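You operate a simulated robot arm through the tools that you are given. There is no shell and no other tool.

Carry out the task below with a simulated robot arm. There is one attempt and no reset: what you move stays moved.

TASK
Put things in order on the top of the steel bench. At the end: the grey nozzle is on the silver ringed steel plate; the clear one-dot bottle stands where the striped blue cloth stood; the striped blue cloth stands on top of the white wedge; the round orange brush stands where the clear one-dot bottle stood; whatever was shut is shut again. Leave all else as you found it, and nothing knocked over.
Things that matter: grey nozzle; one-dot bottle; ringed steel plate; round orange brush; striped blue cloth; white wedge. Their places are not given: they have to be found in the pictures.

Only the result counts: the job must be done as asked and must still hold three seconds after the hand-in. Knocking over, shifting, dropping, spilling or breaking anything else fails it. Flat cloth is picked up by pressing the open fingertips on it (5 to 10 N) and closing them slowly along it; thin cloth reads only 2 to 8 mm in the jaws.

THE ROBOT
A 6-joint arm with a two-finger parallel gripper, fixed in place. Base frame: the origin is on the floor under the middle of its stand, x ahead of it, y to its left, z up; the work surface is at about z = 0.86. Lengths are in m, angles in rad, forces in N, time in s.
With the tool pointing down near the work surface it reaches from about 0.36 to 0.76 m from the base axis. Its first joint turns from -1.152 to 1.152 rad. Payload 2.45 kg.
Tool frame: the origin (TCP) lies between the finger pads and is the grasp point; the fingertips stand 0.024 m ahead of it; z points along the fingers, y is the line along which they close. The gripper opens to 0.068 m. The fingers are 0.017 m wide and 0.01 m thick; the gripper's body (0.04 by 0.07 m) begins 0.041 m behind the TCP.
Orientation is that of the tool frame in the base frame, as a unit quaternion [w, x, y, z]. With the fingers straight down and closing along the base's y, the tool's x points along the base's -x, its y along +y and its z along -z.

THE INTERFACE
- The arm moves only by the tool move_arm. Its argument "plan" is a list of rows, each an object (a shift or turn left out is 0, a gripper value left out holds the last) with "claw": the opening, from 0 (shut) to 1 (fully open); "travel": the shift along the tool's x, y, z in m, a list of three; "turn": the turn, a rotation vector about the tool's x, y, z in rad, a list of three. In form: [{"claw": claw, "travel": [tx, ty, tz], "turn": [ax, ay, az]}, ...]. A call has 1 to 20 rows; each row shifts and turns the commanded pose from where the row before left it, along the tool's axes as they then stand. Rows are played at 5 a second. More than 0.05 m and 0.15 rad between two rows, or a gripper value outside its range, and nothing of the call is played. Where a pose cannot be reached the arm comes as near as it can. A force on the tool above 40 N (or 10 N above the force at the start of the call, whichever is more), or a blocked arm, ends the call early, and 0.2 s more pass. Each finger travels about 0.108 m/s and halts on what it meets, pressing with about 29 N; the grip force reading is that of the motor and also rises with nothing between the fingers. The clock runs only during rows and for 0.2 s after the last one: add rows that do not move to give the fingers time. It gives the time, the measured TCP pose, the force on the tool (base axes), the opening and the grip force at its end, in the units of the frame above (readings bear some noise), with the torque about the TCP (base axes, N m) and any sound that the robot's microphone picked up.
- Cameras (640 x 400 px; columns grow to the right, rows downward): "scene" is fixed at [0.1518, 0.4105, 1.45]; the picture's right is [-0.86, -0.52, 0.00], its down [-0.36, 0.60, -0.71] and it looks along [0.37, -0.61, -0.71] (base axes); focal length 273 px, centre (320, 200). "wrist" rides on the gripper at [0.084, 0.011, -0.075] in the tool frame; the picture's right is [-0.13, 0.99, 0.00], its down [-0.60, -0.08, -0.79] and it looks along [-0.79, -0.10, 0.61] (tool axes); focal length 251 px, centre (320, 200).
- camera(camera): a new picture of that camera. The clock stands still meanwhile.
- measure_at(camera, pixels): for up to 12 pixels [column, row] of the newest picture of that camera ("zoom" is the newest enlarged one), the place [x, y, z] in the base frame of the surface seen there, good to about 0.003 m. The clock stands still meanwhile.
- zoom(camera, box): a new picture of the part [left, top, right, bottom] of that camera's present view, enlarged. The clock stands still meanwhile.
- finish_job(): hands the job in; it is judged then, once.

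Open the gripper and draw the arm clear of the work before you hand the job in, unless the task says otherwise.

The tools are called after "Call:" as a command line: name --argument value ..., lists and objects as JSON in quotes. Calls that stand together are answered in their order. move_arm: Moves the arm, as the interface text tells. Its arguments: {"type":"object","properties":{"plan":{"type":"array","items":{"type":"object","properties":{"claw":{"type":"number"},"travel":{"type":"array","items":{"type":"number"}},"turn":{"type":"array","items":{"type":"number"}}}}}},"required":["plan"]} The other tools are called the same way: camera (camera) takes a picture; measure_at (camera, pixels) gives the place of the surface under pixels of a picture; zoom (camera, box) takes an enlarged picture of a part of a camera's view; finish_job () hands the job in.

At the start:

```text
clock: 0.0
eef_pos: [0.4084, -0.1505, 1.187]
tool_rot: [-0.001, 0.001, 1.0, 0.0]
wrist_force: [-0.6, -0.5, -1.0]
wrist_torque: [0.01, 0.02, -0.01]
opening: 0.068
grip_force: 0.1
```

scene: 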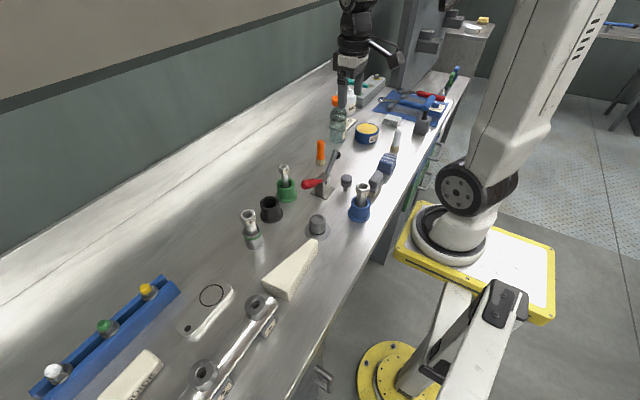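
wrist: 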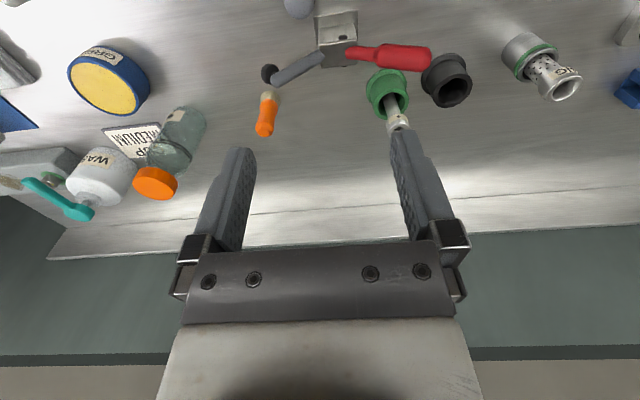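

The scene picture shows a bench with many items; I will zoom in on parts to identify the nozzle, plate, bottle, cloth, brush and wedge.

Call:
zoom --camera "scene" --box '[300, 60, 460, 160]'

Call:
zoom --camera "scene" --box '[220, 130, 412, 250]'

Call:
zoom --camera "scene" --box '[20, 230, 340, 400]'

Call:
zoom --camera "wrist" --box '[0, 0, 320, 200]'

```text
4.00 times, centred on (380, 110) of scene
```

zoom: 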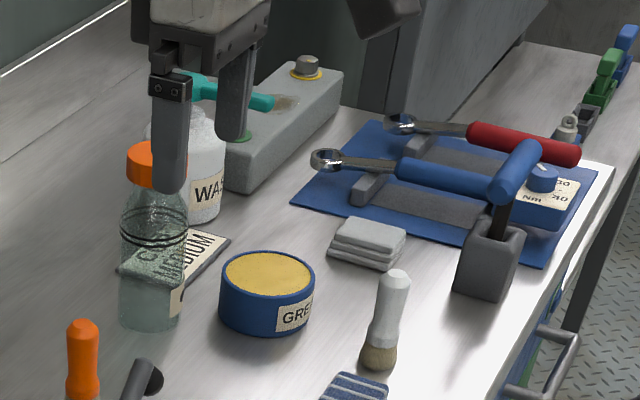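

```text
3.33 times, centred on (316, 190) of scene
```

zoom: 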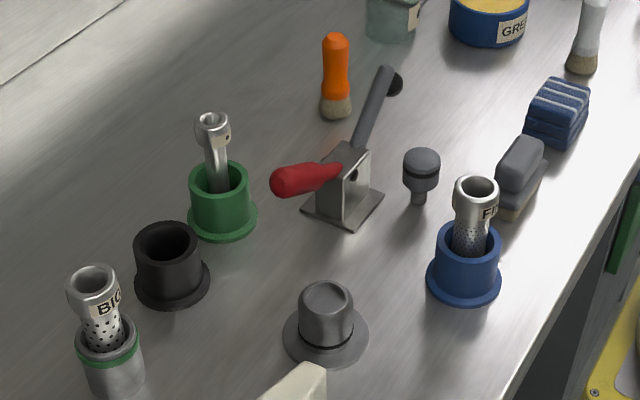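

```text
2.00 times, centred on (180, 315) of scene
```

zoom: 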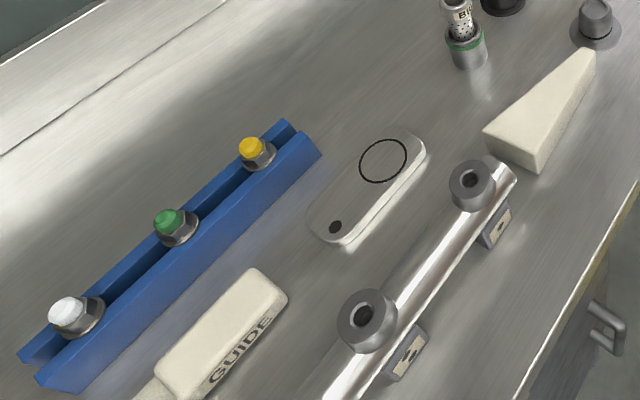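

```text
2.00 times, centred on (160, 100) of wrist
```

zoom: 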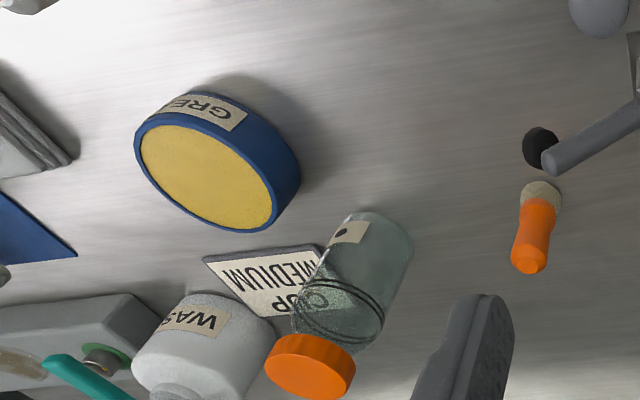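

The first zooms show candidates: plate with a black ring near (213,300), wedge near (290,270), blue striped cloth near (388,163), orange brush (320,152), clear bottle (338,120). I zoom closer to tell the nozzles, the bottle label, and anything that is closed.

Call:
zoom --camera "scene" --box '[320, 80, 400, 130]'

Call:
zoom --camera "scene" --box '[230, 195, 310, 245]'

Call:
zoom --camera "scene" --box '[290, 145, 418, 225]'

Call:
zoom --camera "scene" --box '[270, 200, 366, 260]'

Call:
zoom --camera "wrist" --box '[280, 0, 640, 225]'

Call:
zoom --camera "scene" --box '[400, 50, 480, 100]'

```text
8.00 times, centred on (360, 105) of scene
```

zoom: 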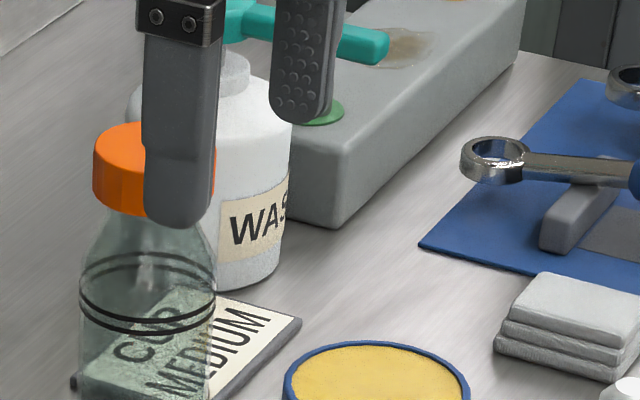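

```text
8.00 times, centred on (270, 220) of scene
```

zoom: 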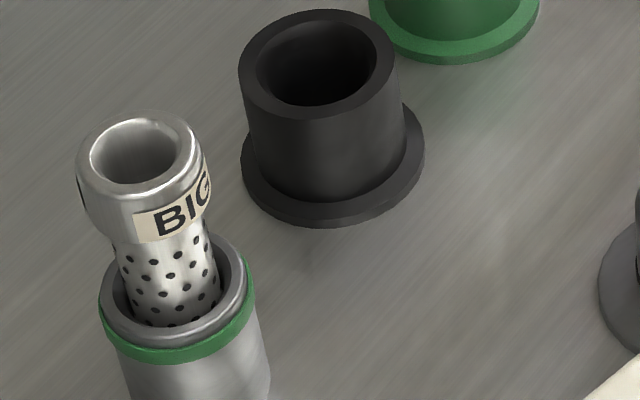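

```text
5.00 times, centred on (354, 185) of scene
```

zoom: 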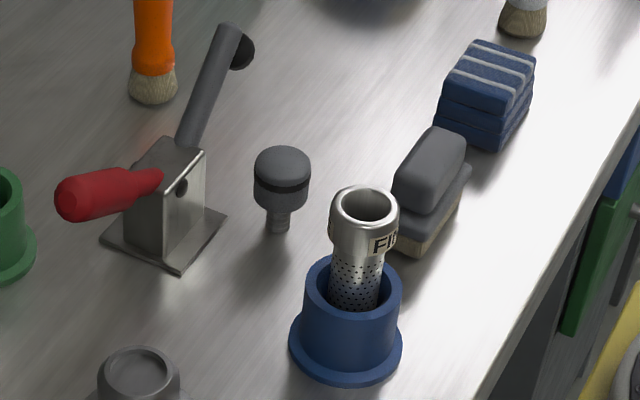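

```text
6.67 times, centred on (318, 230) of scene
```

zoom: 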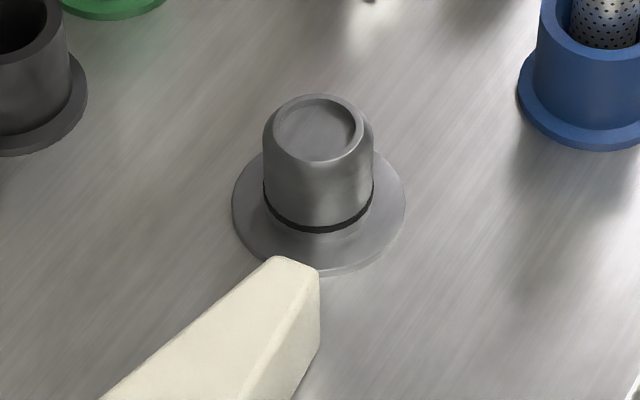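

```text
1.78 times, centred on (460, 112) of wrist
```

zoom: 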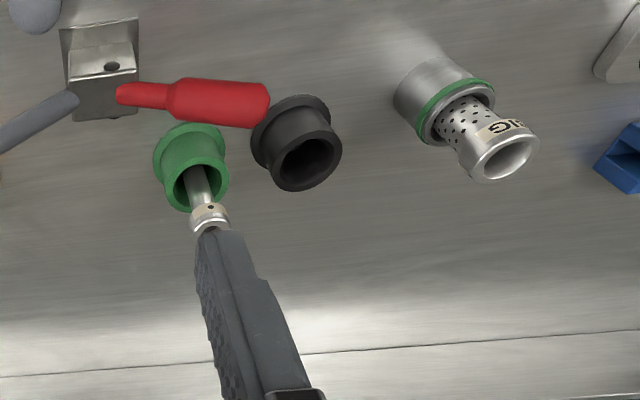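

```text
8.00 times, centred on (440, 75) of scene
```

zoom: 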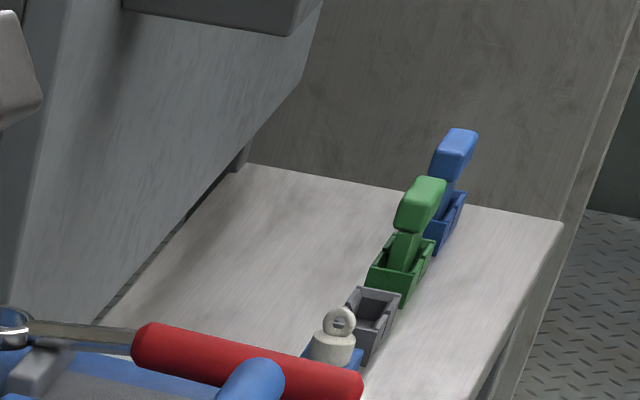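

I need better views of the nozzle candidates and the bottle's label, so I zoom closely on those areas and measure key points.

Call:
zoom --camera "wrist" --box '[130, 90, 226, 150]'

Call:
zoom --camera "scene" --box '[180, 285, 308, 365]'

Call:
zoom --camera "scene" --box '[340, 60, 468, 140]'

Call:
measure_at --camera "scene" --pixels '[[347, 180], [317, 222], [338, 138], [320, 160], [388, 160], [290, 272], [212, 295], [250, 240], [360, 210], [286, 195], [271, 208], [324, 195]]'

```text
6.67 times, centred on (178, 120) of wrist
```

zoom: 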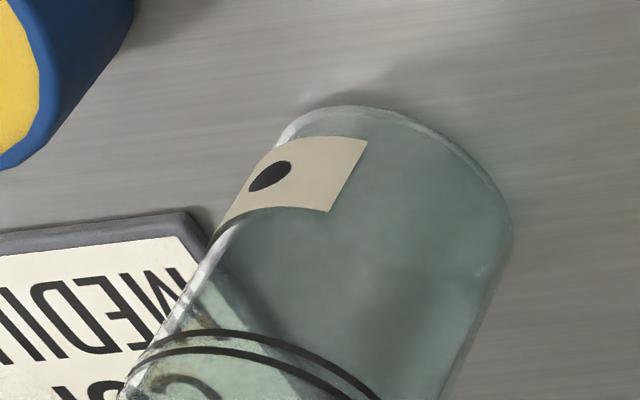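

```text
5.00 times, centred on (244, 325) of scene
```

zoom: 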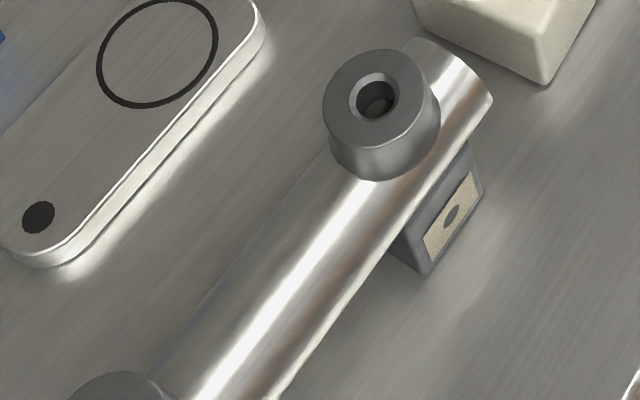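

```text
5.00 times, centred on (404, 100) of scene
```

zoom: 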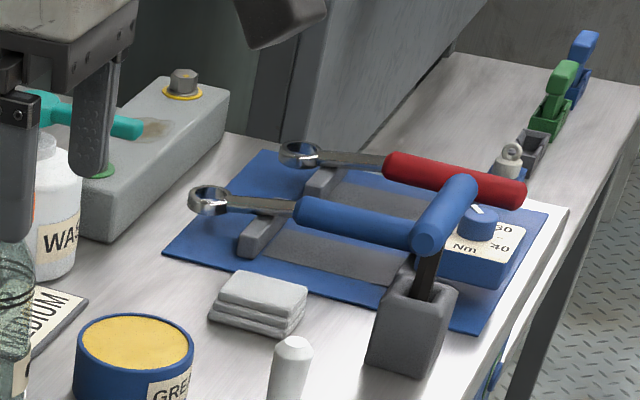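

```text
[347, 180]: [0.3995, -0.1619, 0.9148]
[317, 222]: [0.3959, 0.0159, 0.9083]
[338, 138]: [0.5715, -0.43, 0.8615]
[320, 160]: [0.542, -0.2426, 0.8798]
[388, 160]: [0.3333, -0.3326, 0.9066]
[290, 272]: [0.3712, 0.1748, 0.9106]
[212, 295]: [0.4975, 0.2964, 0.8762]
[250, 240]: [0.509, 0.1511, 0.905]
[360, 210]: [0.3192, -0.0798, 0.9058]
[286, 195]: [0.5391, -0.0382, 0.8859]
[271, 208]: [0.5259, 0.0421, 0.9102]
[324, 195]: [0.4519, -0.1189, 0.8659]
```

The scene shows two freestanding grey objects at (347,182) and (317,225), either of which may be the nozzle. I turn the wrist 90° so its camera looks along +y over the middle of the bench.

Call:
move_arm --plan '[{"claw": 1, "turn": [0, 0, -0.1428]}, {"turn": [0, 0, -0.1428]}, {"turn": [0, 0, -0.1428]}, {"turn": [0, 0, -0.1428]}, {"turn": [0, 0, -0.1428]}, {"turn": [0, 0, -0.1428]}, {"turn": [0, 0, -0.1428]}, {"turn": [0, 0, -0.1428]}, {"turn": [0, 0, -0.1428]}, {"turn": [0, 0, -0.1428]}, {"turn": [0, 0, -0.1428]}, {}, {}]'

Call:
camera --camera "wrist"

```text
clock: 2.8
eef_pos: [0.4085, -0.1512, 1.1867]
tool_rot: [0.001, 0.707, -0.707, -0.001]
wrist_force: [0.3, -0.6, -0.2]
wrist_torque: [0.02, -0.01, 0.06]
opening: 0.0681
grip_force: 0.0
```

```text
taken
```

wrist: 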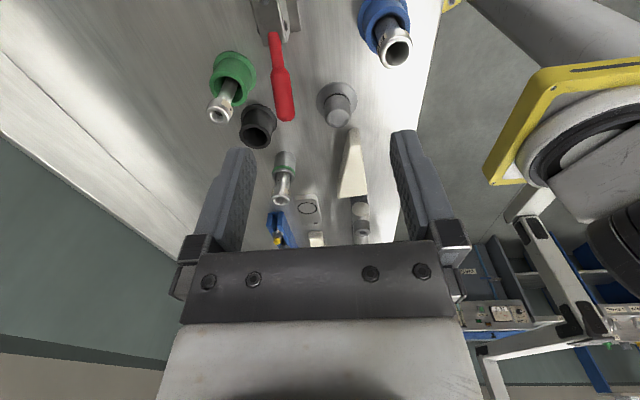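

The view is inverted (image top is near the camera); the grey hat is at (337,103) and the wedge at (353,165). I zoom in on the hat, the plate and the blue holder.

Call:
zoom --camera "wrist" --box '[290, 60, 386, 120]'

Call:
zoom --camera "wrist" --box '[250, 140, 410, 240]'

Call:
zoom --camera "wrist" --box '[190, 0, 430, 150]'

Call:
camera --camera "scene"

```text
6.67 times, centred on (338, 90) of wrist
```

zoom: 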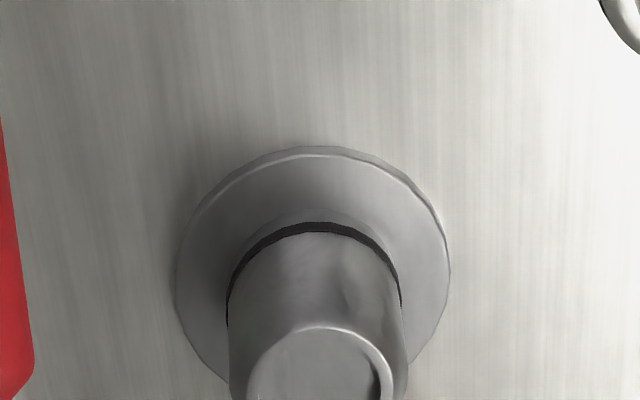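

```text
4.00 times, centred on (330, 190) of wrist
```

zoom: 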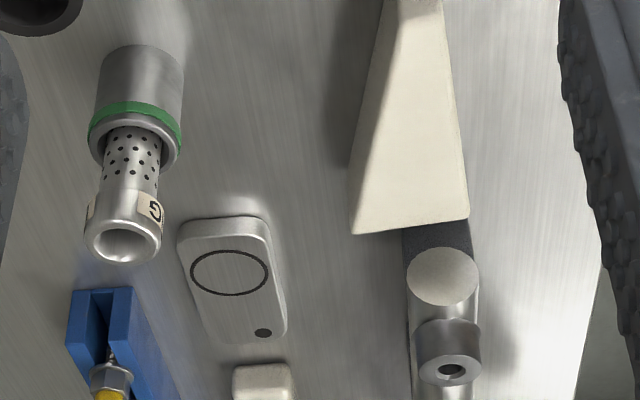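

```text
2.67 times, centred on (310, 75) of wrist
```

zoom: 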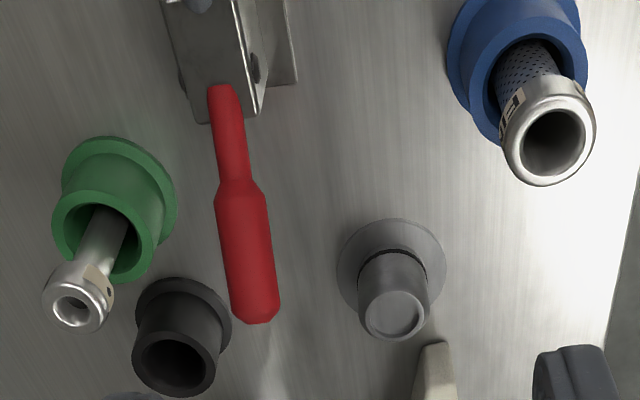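

```text
taken
```

scene: 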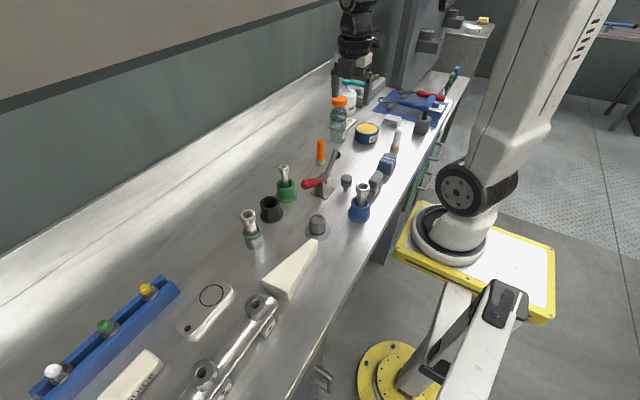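

Neither grey object is yet certain to be the nozzle; I shift the arm 0.2 m toward -y so the wrist camera sees the mushroom-shaped grey piece and the cloth area.

Call:
move_arm --plan '[{"travel": [0.04, 0, 0]}, {"travel": [0.04, 0, 0]}, {"travel": [0.04, 0, 0]}, {"travel": [0.04, 0, 0]}, {"travel": [0.04, 0, 0]}, {}, {}]'

Call:
camera --camera "wrist"

```text
clock: 4.4
eef_pos: [0.4069, -0.3513, 1.1877]
tool_rot: [0.0, 0.708, -0.707, 0.0]
wrist_force: [-0.5, -0.2, -0.2]
wrist_torque: [0.0, -0.04, -0.01]
opening: 0.068
grip_force: 0.0
```

```text
taken
```

wrist: 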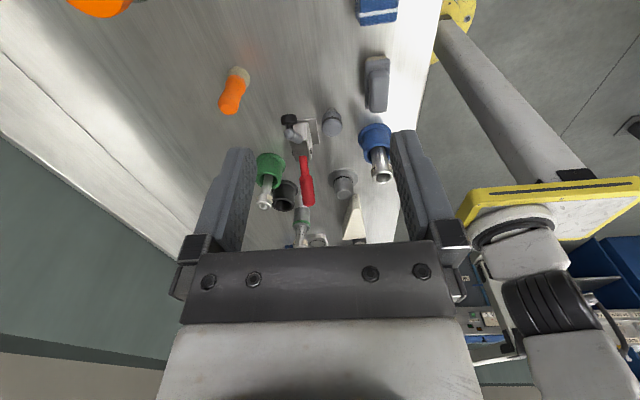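

Now the mushroom piece is at (333,122) in the wrist view. I zoom in on it and the lever and measure it.

Call:
zoom --camera "wrist" --box '[280, 85, 400, 160]'

Call:
zoom --camera "wrist" --box '[340, 0, 436, 60]'

Call:
zoom --camera "scene" --box '[310, 165, 390, 215]'

Call:
zoom --camera "scene" --box '[320, 70, 400, 120]'

```text
5.33 times, centred on (340, 122) of wrist
```

zoom: 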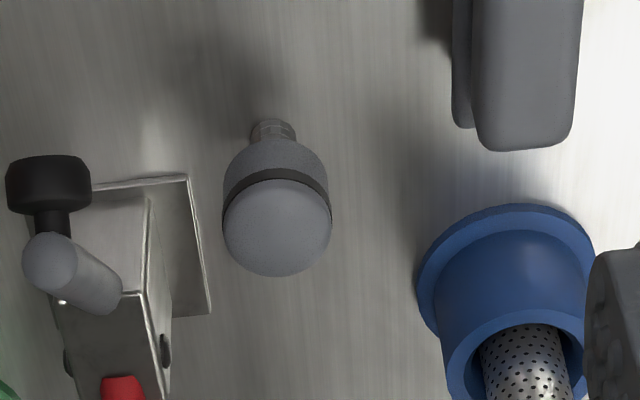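

```text
6.67 times, centred on (388, 30) of wrist
```

zoom: 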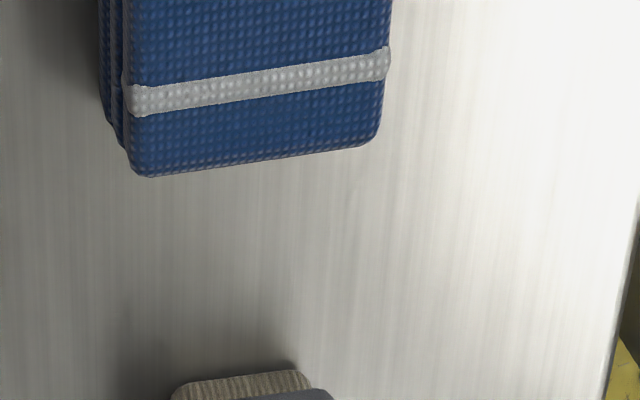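

```text
8.00 times, centred on (350, 190) of scene
```

zoom: 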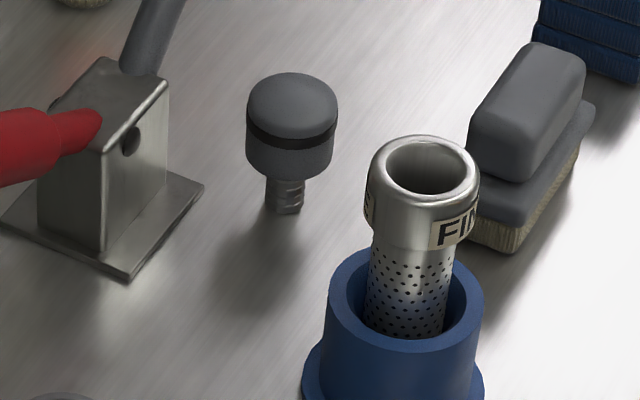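

```text
8.00 times, centred on (360, 95) of scene
```

zoom: 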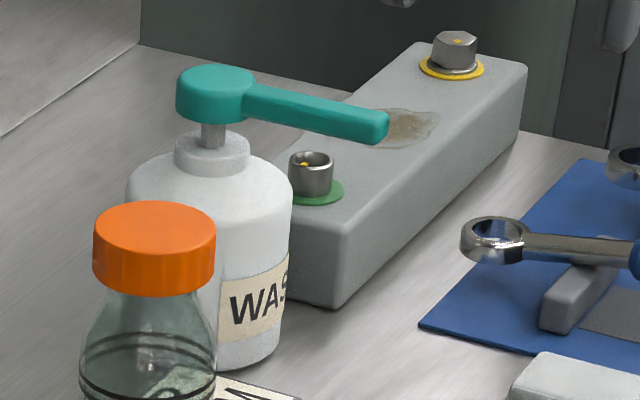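

The mushroom piece has a threaded stem and a black band; the hat piece has a flange. I move the arm to the left side to study the pipe sockets, plate, and anything outside the scene camera's view.

Call:
move_arm --plan '[{"travel": [-0.05, 0, 0]}, {"travel": [-0.05, 0, 0]}, {"travel": [-0.05, 0, 0]}, {"travel": [-0.05, 0, 0]}, {"travel": [-0.05, 0, 0]}, {"travel": [-0.05, 0, 0]}, {"travel": [-0.05, 0, 0]}, {"travel": [-0.05, 0, 0]}, {"travel": [-0.05, 0, 0]}, {}, {}]'

Call:
camera --camera "wrist"

Call:
zoom --camera "wrist" --box '[180, 0, 500, 200]'

```text
clock: 6.8
eef_pos: [0.4082, 0.0996, 1.1839]
tool_rot: [0.0, -0.707, 0.707, -0.001]
wrist_force: [-0.5, -0.7, -0.5]
wrist_torque: [0.0, -0.03, 0.0]
opening: 0.0681
grip_force: 0.1
```

```text
taken
```

wrist: 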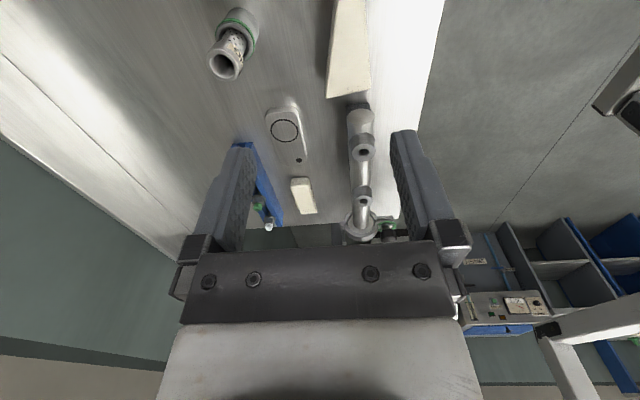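

```text
2.00 times, centred on (340, 100) of wrist
```

zoom: 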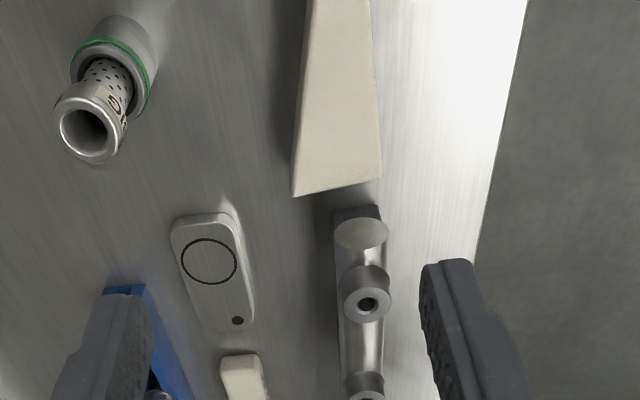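

There is a pipe fitting with green parts at the far end (365,225). I move 0.3 m farther left to see it.

Call:
move_arm --plan '[{"travel": [-0.05, 0, 0]}, {"travel": [-0.05, 0, 0]}, {"travel": [-0.05, 0, 0]}, {"travel": [-0.05, 0, 0]}, {"travel": [-0.05, 0, 0]}, {}, {}]'

Call:
camera --camera "wrist"

Call:
zoom --camera "wrist" --box '[200, 0, 520, 200]'

Call:
camera --camera "scene"

```text
clock: 8.4
eef_pos: [0.4104, 0.3473, 1.1843]
tool_rot: [0.0, -0.707, 0.707, 0.0]
wrist_force: [-0.2, 0.4, -0.4]
wrist_torque: [0.03, 0.03, 0.02]
opening: 0.0679
grip_force: 0.2
```

```text
taken
```

wrist: 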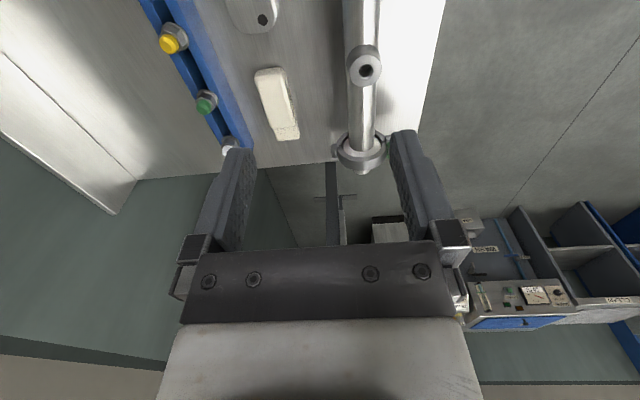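

```text
2.00 times, centred on (360, 100) of wrist
```

zoom: 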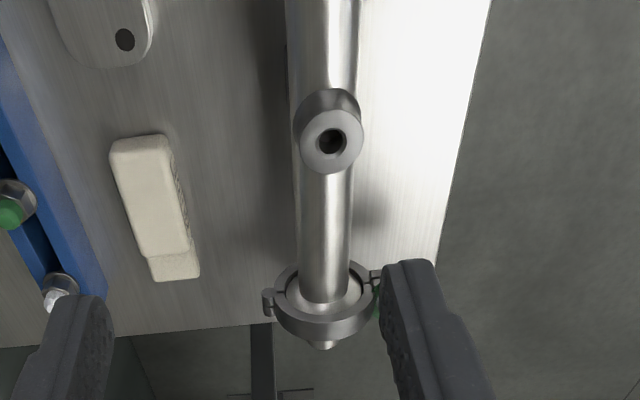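

```text
taken
```

scene: 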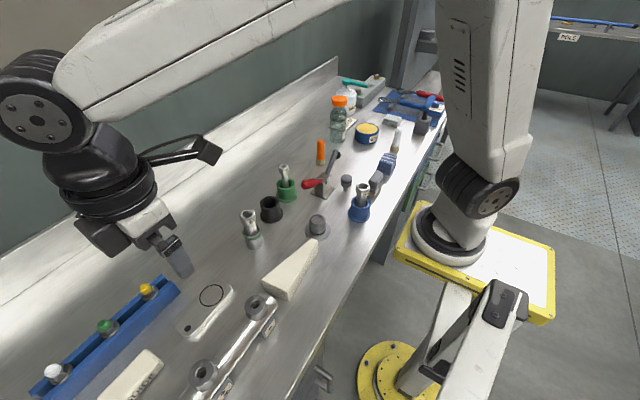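

The pipe is a bar with threaded ports and a clamp at its end, so a threaded-stem piece could be the nozzle. I return toward y≈0, lower a little and tilt the camera downward to inspect the hat and the mushroom closely.

Call:
move_arm --plan '[{"travel": [0.05, 0, 0]}, {"travel": [0.05, 0, 0]}, {"travel": [0.05, 0, 0]}, {"travel": [0.05, 0, 0]}, {"travel": [0.05, 0, 0]}, {"travel": [0.05, 0, 0]}, {"travel": [0.05, 0, 0]}, {"travel": [0.05, 0, 0]}, {"travel": [0, 0, 0.04]}, {"travel": [0, 0, 0.04]}, {"turn": [0, 0.15, 0]}, {"turn": [0, 0.15, 0]}, {"turn": [0, 0.15, 0]}, {"turn": [0, 0.15, 0]}, {}, {}]'

Call:
camera --camera "wrist"

```text
clock: 11.8
eef_pos: [0.4089, -0.0505, 1.1081]
tool_rot: [0.208, 0.676, -0.675, 0.209]
wrist_force: [1.0, 0.6, -0.3]
wrist_torque: [0.0, -0.02, 0.02]
opening: 0.0679
grip_force: 0.0
```

```text
taken
```

wrist: 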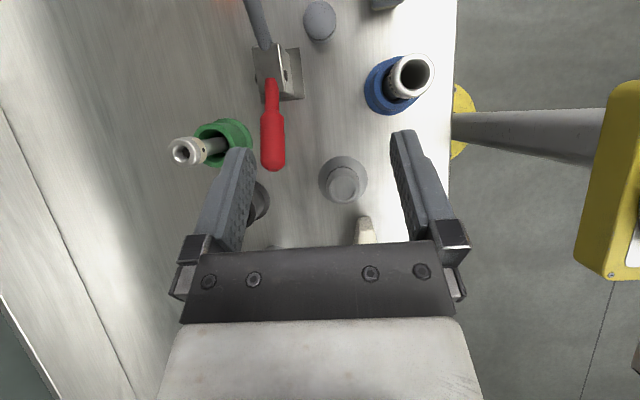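

The hat is at (342,182) and the mushroom at (318,20). I zoom on both and on the piece in the green cup.

Call:
zoom --camera "wrist" --box '[302, 150, 382, 200]'

Call:
measure_at --camera "zoom" --pixels '[[330, 270], [330, 200], [330, 130], [150, 230], [510, 230], [330, 60], [215, 290], [440, 290]]'

Call:
zoom --camera "wrist" --box '[280, 0, 360, 50]'

Call:
zoom --camera "wrist" --box '[160, 110, 256, 170]'

```text
8.00 times, centred on (342, 175) of wrist
```

zoom: 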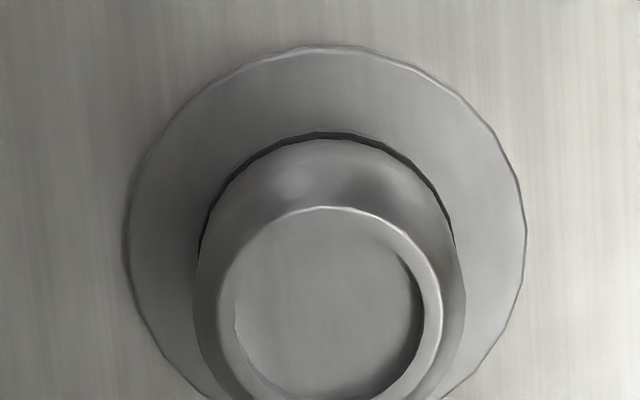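

```text
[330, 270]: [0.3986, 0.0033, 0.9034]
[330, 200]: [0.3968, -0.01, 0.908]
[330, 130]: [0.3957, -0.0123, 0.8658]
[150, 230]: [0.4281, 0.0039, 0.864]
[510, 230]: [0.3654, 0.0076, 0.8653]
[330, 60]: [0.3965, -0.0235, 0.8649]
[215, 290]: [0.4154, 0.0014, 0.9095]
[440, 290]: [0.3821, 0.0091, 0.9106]
```

```text
8.00 times, centred on (320, 25) of wrist
```

zoom: 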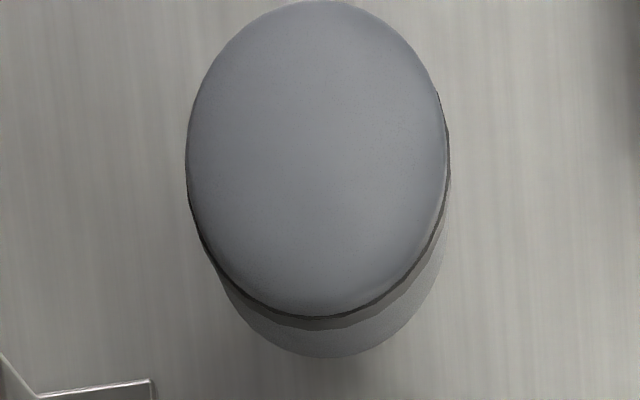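

```text
6.67 times, centred on (208, 140) of wrist
```

zoom: 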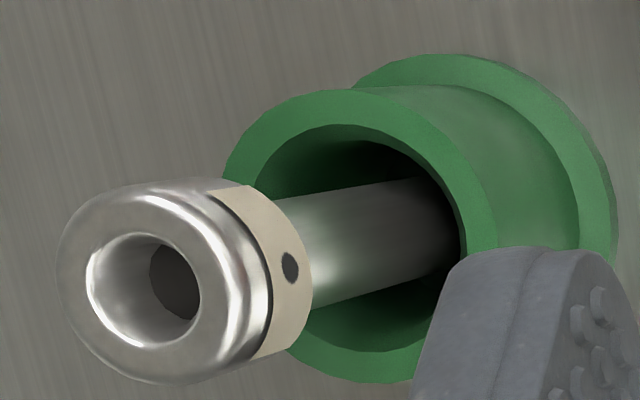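

The mushroom's dark band looks like a spray slot, and its threaded stem matches the bar's ports (spray bar), so it is most likely the grey nozzle. I measure the plate ring and the port from the scene camera for size comparison.

Call:
zoom --camera "scene" --box '[164, 270, 292, 350]'

Call:
measure_at --camera "zoom" --pixels '[[175, 95], [318, 90], [245, 55], [245, 175], [70, 325], [340, 60], [200, 300], [120, 200], [440, 125], [495, 165], [455, 155], [60, 240]]'

```text
5.00 times, centred on (228, 310) of scene
```

zoom: 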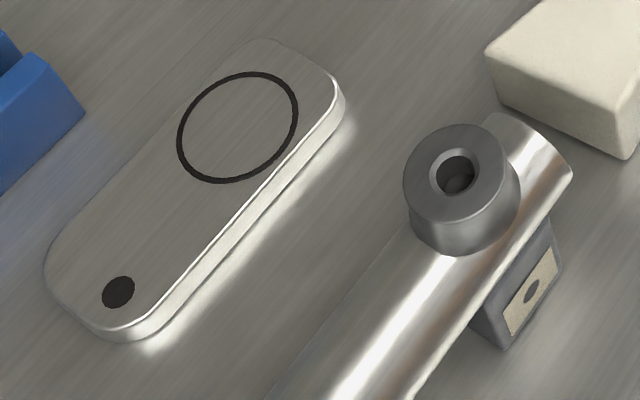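

```text
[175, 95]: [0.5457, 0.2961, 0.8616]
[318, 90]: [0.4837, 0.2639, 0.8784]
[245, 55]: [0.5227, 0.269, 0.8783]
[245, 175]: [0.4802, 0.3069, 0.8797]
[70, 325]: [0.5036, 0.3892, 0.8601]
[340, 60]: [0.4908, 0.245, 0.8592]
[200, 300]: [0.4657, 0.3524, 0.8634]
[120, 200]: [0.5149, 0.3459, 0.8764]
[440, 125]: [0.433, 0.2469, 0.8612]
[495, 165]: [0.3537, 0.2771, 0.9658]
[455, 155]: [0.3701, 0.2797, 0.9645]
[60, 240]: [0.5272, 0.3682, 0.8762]
```

The ring is about 54 mm across and the plate top is at z≈0.878. Before settling on the nozzle I check the far right end of the bench once more with zooms.

Call:
zoom --camera "scene" --box '[425, 62, 473, 92]'

Call:
zoom --camera "scene" --box '[320, 90, 384, 130]'

Call:
zoom --camera "scene" --box '[400, 120, 496, 180]'

Call:
zoom --camera "scene" --box '[360, 130, 424, 170]'

```text
13.33 times, centred on (449, 77) of scene
```

zoom: 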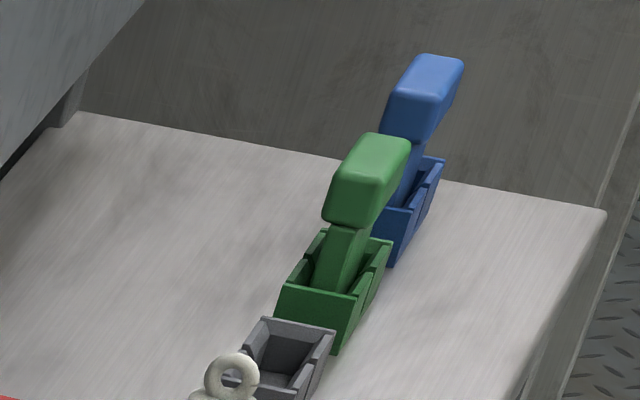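

```text
10.00 times, centred on (352, 110) of scene
```

zoom: 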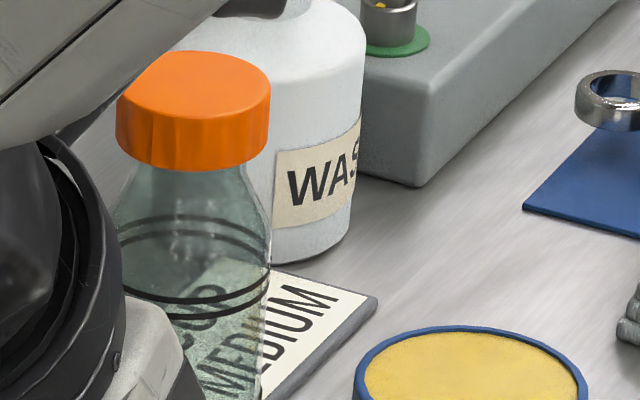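

```text
6.67 times, centred on (448, 150) of scene
```

zoom: 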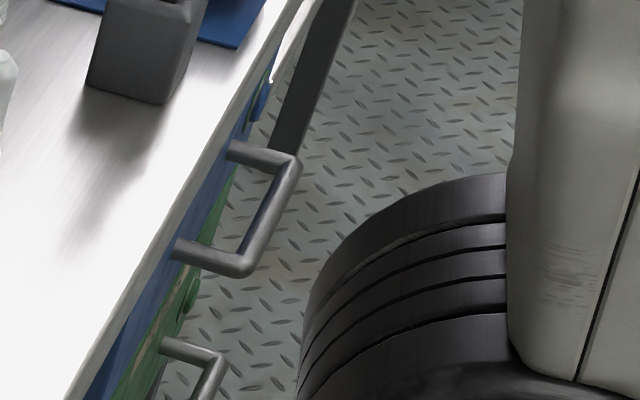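

```text
10.00 times, centred on (392, 150) of scene
```

zoom: 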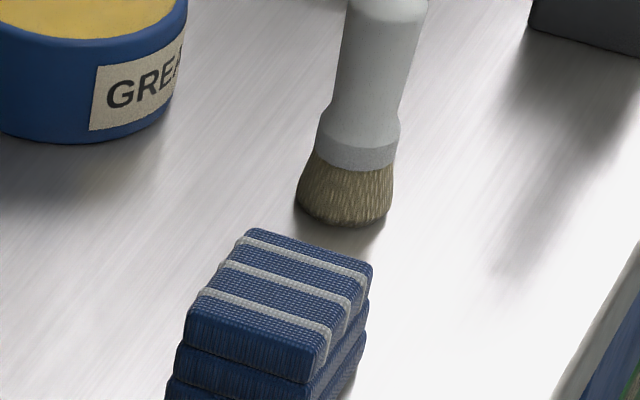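

The nozzle is taken to be the threaded mushroom piece at (347,182). Next I move above the cloth to look down on it and measure its exact place.

Call:
move_arm --plan '[{"travel": [0.0377, 0.01, 0.0258]}, {"travel": [0.0377, 0.01, 0.0258]}, {"travel": [0.0377, 0.01, 0.0258]}, {"travel": [0.0377, 0.01, 0.0258]}, {"travel": [0.0377, 0.01, 0.0258]}, {"travel": [0.0377, 0.01, 0.0258]}, {"travel": [0.0377, 0.01, 0.0258]}, {}, {}]'

Call:
camera --camera "wrist"

```text
clock: 13.8
eef_pos: [0.341, -0.3726, 1.1071]
tool_rot: [-0.209, -0.675, 0.676, -0.209]
wrist_force: [0.4, 0.6, 0.8]
wrist_torque: [0.03, -0.05, -0.01]
opening: 0.0682
grip_force: 0.1
```

```text
taken
```

wrist: 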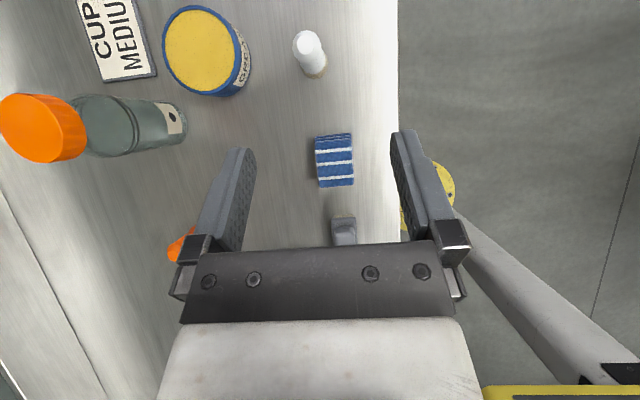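

The cloth is at (334,160) in the wrist view. I zoom on it and measure its corners and top.

Call:
zoom --camera "wrist" --box '[287, 110, 383, 210]'

Call:
measure_at --camera "wrist" --pixels '[[319, 138], [350, 136], [354, 184], [320, 186], [335, 145], [336, 160], [337, 175], [326, 160], [346, 160], [318, 145], [360, 160], [337, 192]]'

Call:
measure_at --camera "wrist" --pixels '[[318, 134], [351, 132], [334, 133], [335, 129], [313, 160], [343, 222], [345, 235], [345, 217], [309, 40], [320, 72], [126, 110], [170, 118]]'

```text
4.00 times, centred on (335, 160) of wrist
```

zoom: 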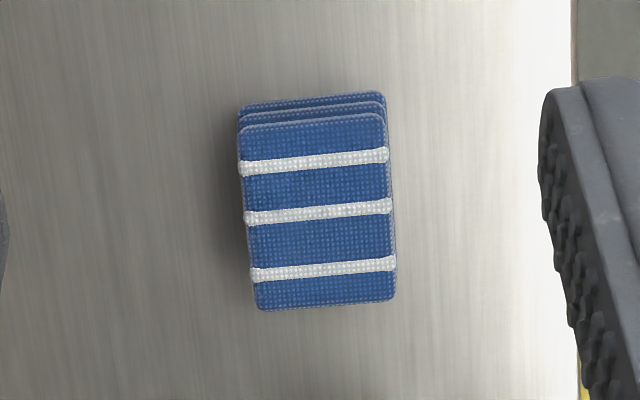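

```text
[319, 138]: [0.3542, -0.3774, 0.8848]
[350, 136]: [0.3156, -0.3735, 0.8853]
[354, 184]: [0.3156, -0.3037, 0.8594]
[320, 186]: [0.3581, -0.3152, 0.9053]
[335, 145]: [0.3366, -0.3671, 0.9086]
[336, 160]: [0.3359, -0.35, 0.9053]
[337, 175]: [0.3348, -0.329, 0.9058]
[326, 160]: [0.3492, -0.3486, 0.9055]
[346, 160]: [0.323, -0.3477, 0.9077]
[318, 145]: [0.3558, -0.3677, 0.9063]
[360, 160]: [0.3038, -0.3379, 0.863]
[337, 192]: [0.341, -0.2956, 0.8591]
```

```text
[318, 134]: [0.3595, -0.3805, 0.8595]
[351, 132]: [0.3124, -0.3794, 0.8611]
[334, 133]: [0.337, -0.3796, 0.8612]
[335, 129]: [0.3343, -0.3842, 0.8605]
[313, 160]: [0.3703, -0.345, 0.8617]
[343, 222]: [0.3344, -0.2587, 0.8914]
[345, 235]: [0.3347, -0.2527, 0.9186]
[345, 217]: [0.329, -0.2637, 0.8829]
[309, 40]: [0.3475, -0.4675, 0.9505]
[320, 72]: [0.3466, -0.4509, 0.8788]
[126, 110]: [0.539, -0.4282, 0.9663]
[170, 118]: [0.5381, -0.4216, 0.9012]
```

The cloth is axis-aligned, about 44 mm (x) by 58 mm (y), centre ≈ (0.339, -0.344), top z≈0.906. I now look at the bottle and brush from the scene camera with the arm out of the way.

Call:
camera --camera "scene"

Call:
zoom --camera "scene" --box '[300, 85, 380, 170]'

Call:
zoom --camera "wrist" --box '[0, 60, 200, 185]'

```text
taken
```

scene: 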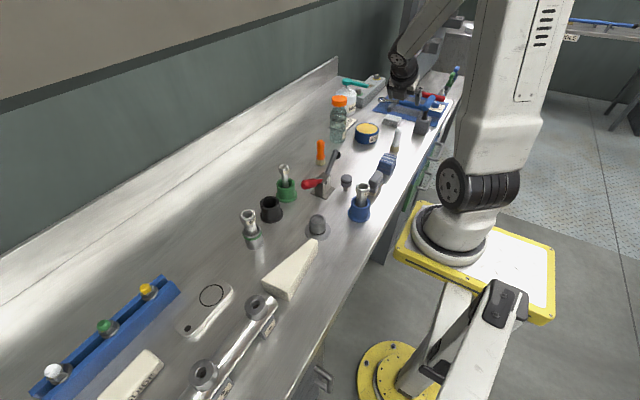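

```text
4.71 times, centred on (340, 128) of scene
```

zoom: 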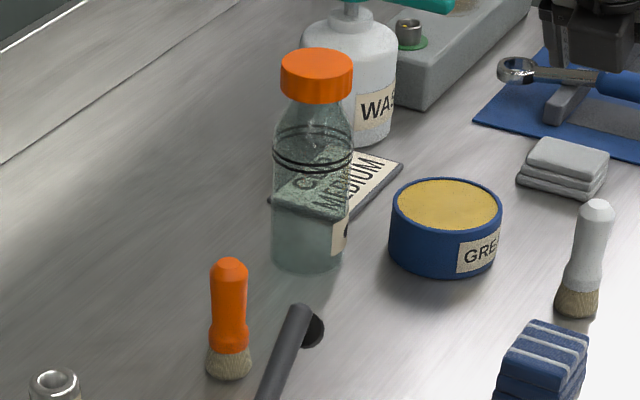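

```text
3.20 times, centred on (100, 122) of wrist
```

zoom: 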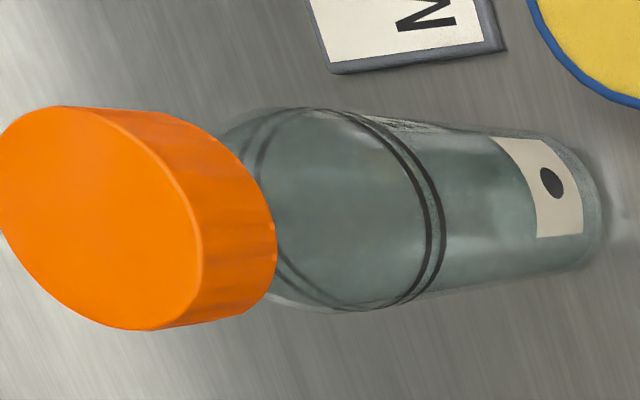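

Cap about 54 mm wide and body about 63 mm; I measure cap and base points on the bottle and brush in the scene picture.

Call:
measure_at --camera "scene" --pixels '[[339.4, 97], [333, 98], [346, 98], [339.4, 94.5], [339.4, 101.5], [339.4, 105], [337.5, 142.5], [337, 144.5], [330.5, 125], [345.5, 125], [338, 110], [338, 130]]'

Call:
measure_at --camera "scene" --pixels '[[320.5, 142], [320.5, 147], [320.5, 153], [320.5, 158], [320.5, 163], [320.5, 165.5], [317, 160], [324, 160], [318, 147], [323, 147], [347, 178], [347, 186]]'

```text
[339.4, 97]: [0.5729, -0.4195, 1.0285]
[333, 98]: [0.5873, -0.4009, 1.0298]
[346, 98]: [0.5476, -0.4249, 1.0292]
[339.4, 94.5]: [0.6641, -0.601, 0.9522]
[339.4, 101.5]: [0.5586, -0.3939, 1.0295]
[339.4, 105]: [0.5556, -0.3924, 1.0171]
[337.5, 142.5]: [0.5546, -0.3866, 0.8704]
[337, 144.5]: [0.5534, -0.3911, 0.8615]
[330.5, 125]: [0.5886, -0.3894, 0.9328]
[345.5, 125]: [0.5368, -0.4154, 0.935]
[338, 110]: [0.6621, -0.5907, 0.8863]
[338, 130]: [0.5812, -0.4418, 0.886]
```

```text
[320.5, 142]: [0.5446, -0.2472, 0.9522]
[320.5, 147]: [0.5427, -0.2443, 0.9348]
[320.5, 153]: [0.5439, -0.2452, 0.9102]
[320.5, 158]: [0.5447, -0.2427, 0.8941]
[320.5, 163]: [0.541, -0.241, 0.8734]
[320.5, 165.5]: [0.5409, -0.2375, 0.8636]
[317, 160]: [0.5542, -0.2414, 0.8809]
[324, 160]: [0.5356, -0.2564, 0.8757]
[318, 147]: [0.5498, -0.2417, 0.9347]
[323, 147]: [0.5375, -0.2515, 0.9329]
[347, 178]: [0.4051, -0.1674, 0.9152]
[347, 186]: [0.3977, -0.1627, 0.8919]
```

Bottle: top z≈1.029, axis ≈ (0.570,-0.417). Orange brush axis ≈ (0.547,-0.25), top ≈0.955. Now I measure the wedge's surface and outline in the scene picture.

Call:
zoom --camera "scene" --box '[250, 230, 330, 310]'

Call:
measure_at --camera "scene" --pixels '[[266, 278], [283, 286], [285, 289], [275, 282], [290, 270], [300, 258], [312, 244], [278, 270], [295, 252], [308, 241], [316, 246], [284, 297]]'

Call:
measure_at --camera "scene" --pixels '[[262, 280], [268, 290], [300, 280], [318, 255], [285, 262], [282, 278], [290, 280], [304, 262], [313, 252], [272, 274], [367, 132], [367, 143]]'

```text
5.00 times, centred on (290, 270) of scene
```

zoom: 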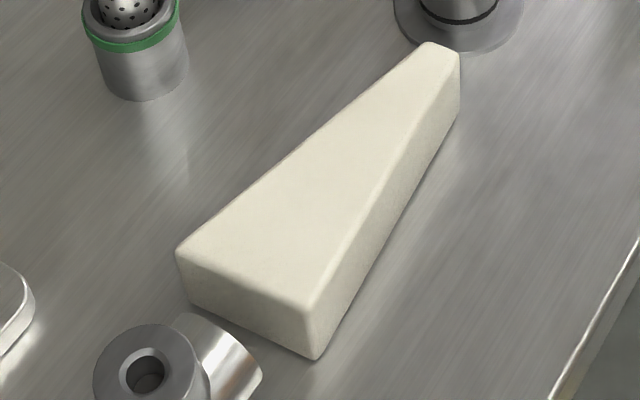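

```text
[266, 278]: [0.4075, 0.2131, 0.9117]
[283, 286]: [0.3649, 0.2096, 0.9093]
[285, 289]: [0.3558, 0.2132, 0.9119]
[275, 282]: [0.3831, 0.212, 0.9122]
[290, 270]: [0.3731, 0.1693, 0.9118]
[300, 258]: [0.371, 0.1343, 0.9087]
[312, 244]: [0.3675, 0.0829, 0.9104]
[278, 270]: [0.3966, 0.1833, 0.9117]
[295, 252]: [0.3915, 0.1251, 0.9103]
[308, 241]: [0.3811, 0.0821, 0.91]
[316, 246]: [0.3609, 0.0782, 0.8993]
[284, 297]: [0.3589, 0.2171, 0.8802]
```

```text
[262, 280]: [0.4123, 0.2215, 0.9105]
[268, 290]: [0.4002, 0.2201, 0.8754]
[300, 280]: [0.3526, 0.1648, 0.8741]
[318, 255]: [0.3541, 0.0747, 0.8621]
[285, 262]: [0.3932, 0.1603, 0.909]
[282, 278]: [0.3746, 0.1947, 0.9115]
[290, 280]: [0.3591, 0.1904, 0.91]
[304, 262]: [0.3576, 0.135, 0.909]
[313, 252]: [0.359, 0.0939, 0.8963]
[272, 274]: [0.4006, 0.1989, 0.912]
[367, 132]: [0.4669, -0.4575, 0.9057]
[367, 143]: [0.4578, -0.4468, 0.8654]
```

The wedge has a flat top at z≈0.910, wide end at y≈0.217 (x 0.354–0.412), narrow end y≈0.075, so the cloth fits on top around (0.380,0.178). I set the tool tilt to 0.3 rad (to keep the camera clear of the white brush) and go to just above the cloth.

Call:
move_arm --plan '[{"turn": [0, -0.15, 0]}, {"turn": [0, -0.15, 0]}, {"travel": [-0.0302, 0.0016, -0.0093]}, {"travel": [-0.0109, 0, 0.0351]}, {"travel": [-0.0109, 0, 0.0351]}, {"travel": [-0.0109, 0, 0.0351]}, {"travel": [-0.0109, 0, 0.0351]}, {}, {}]'

Call:
camera --camera "wrist"

Call:
camera --camera "scene"

```text
clock: 15.8
eef_pos: [0.336, -0.3378, 0.9607]
tool_rot: [-0.106, -0.699, 0.699, -0.106]
wrist_force: [0.1, 0.0, 0.1]
wrist_torque: [0.01, 0.03, 0.01]
opening: 0.0678
grip_force: 0.1
```

```text
taken
```

wrist: 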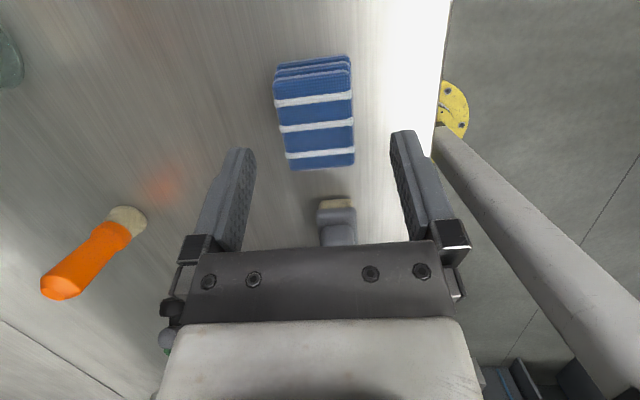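

```text
taken
```

scene: 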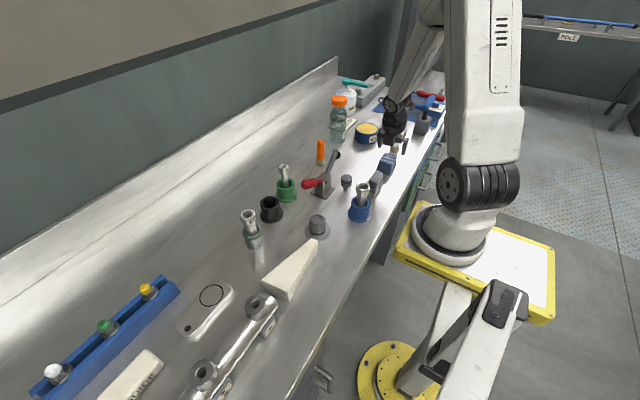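

The readout is (0.336,-0.338,0.961), a few mm off what I wanted. I hold still for a moment to re-read the settled pose.

Call:
move_arm --plan '[{}, {}]'

Call:
measure_at --camera "wrist" --pixels '[[277, 85], [349, 75], [286, 168], [353, 163], [315, 125], [315, 155]]'

```text
clock: 16.4
eef_pos: [0.336, -0.3384, 0.9603]
tool_rot: [0.106, 0.7, -0.699, 0.106]
wrist_force: [-0.4, 0.2, -0.3]
wrist_torque: [-0.01, 0.0, 0.0]
opening: 0.0678
grip_force: 0.1
```

```text
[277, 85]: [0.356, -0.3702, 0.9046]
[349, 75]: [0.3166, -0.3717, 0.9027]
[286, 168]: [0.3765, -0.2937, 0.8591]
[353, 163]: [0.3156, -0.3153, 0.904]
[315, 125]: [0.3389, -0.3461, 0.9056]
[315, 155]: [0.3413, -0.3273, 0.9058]
```

The settled pose is confirmed and the cloth centre from this view is ≈(0.338,-0.344). I correct by about 3 mm, lower so the fingertips are just above the bench beside the cloth, then close slowly.

Call:
move_arm --plan '[{"travel": [0.0029, -0.0025, 0.0009]}, {"travel": [-0.0066, 0, 0.0214]}, {"travel": [-0.0066, 0, 0.0214]}, {"travel": [-0.0066, 0, 0.0214]}, {}, {}]'

Call:
camera --camera "wrist"

```text
clock: 17.8
eef_pos: [0.3386, -0.3426, 0.8942]
tool_rot: [0.107, 0.699, -0.699, 0.106]
wrist_force: [-0.4, -1.1, -0.1]
wrist_torque: [0.01, 0.0, 0.02]
opening: 0.0683
grip_force: 0.0
```

```text
taken
```

wrist: 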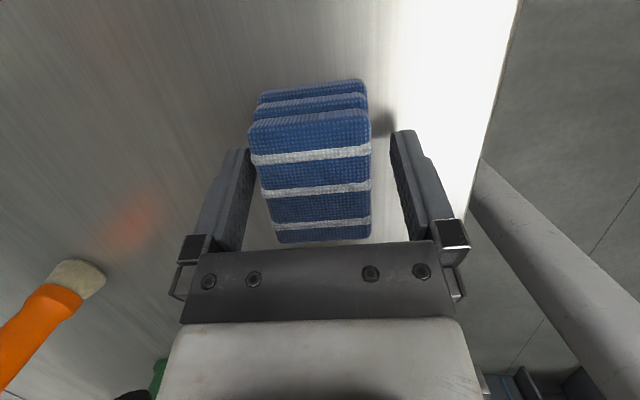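

The fingers straddle the cloth with even gaps. I close slowly on it.

Call:
move_arm --plan '[{"claw": 0.85}, {"claw": 0.75}, {"claw": 0.68}, {"claw": 0.62}, {"claw": 0.56}, {"claw": 0.5}, {}, {}]'

```text
clock: 19.6
eef_pos: [0.3396, -0.3418, 0.8944]
tool_rot: [0.105, 0.699, -0.699, 0.106]
wrist_force: [-1.1, -0.1, 2.7]
wrist_torque: [0.08, 0.02, -0.01]
opening: 0.0494
grip_force: 29.2
```

The grip holds at 0.049 m with 29 N. I lift gently 4 cm and check that the whole stack comes along.

Call:
move_arm --plan '[{"travel": [0.003, 0, -0.0096]}, {"travel": [0.0044, 0, -0.0143]}, {"travel": [0.0044, 0, -0.0143]}, {}]'

Call:
camera --camera "wrist"

Call:
zoom --camera "scene" --box '[352, 130, 432, 190]'

```text
clock: 20.6
eef_pos: [0.3401, -0.3426, 0.9328]
tool_rot: [0.106, 0.699, -0.699, 0.105]
wrist_force: [0.2, 0.5, -0.2]
wrist_torque: [0.0, -0.02, 0.02]
opening: 0.0492
grip_force: 29.5
```

```text
taken
```

wrist: 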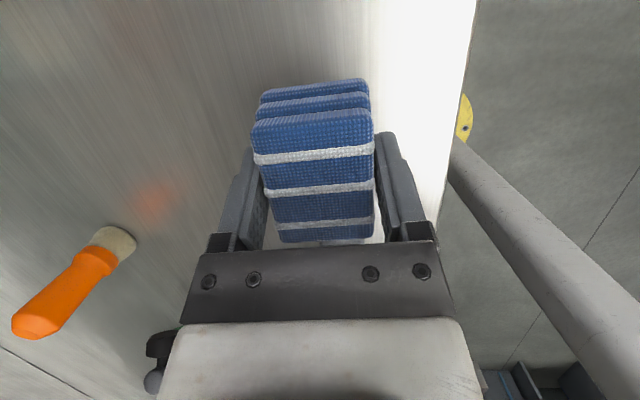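

```text
6.67 times, centred on (392, 160) of scene
```

zoom: 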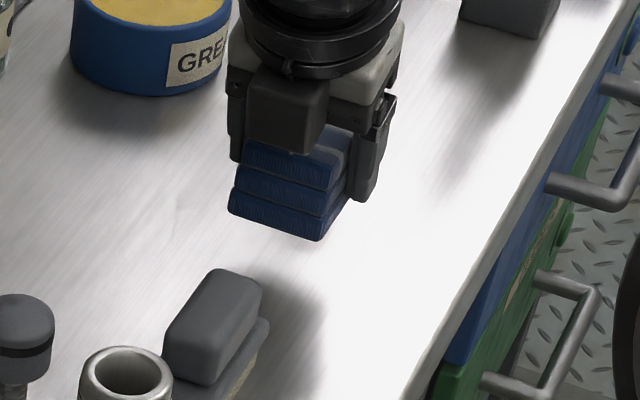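

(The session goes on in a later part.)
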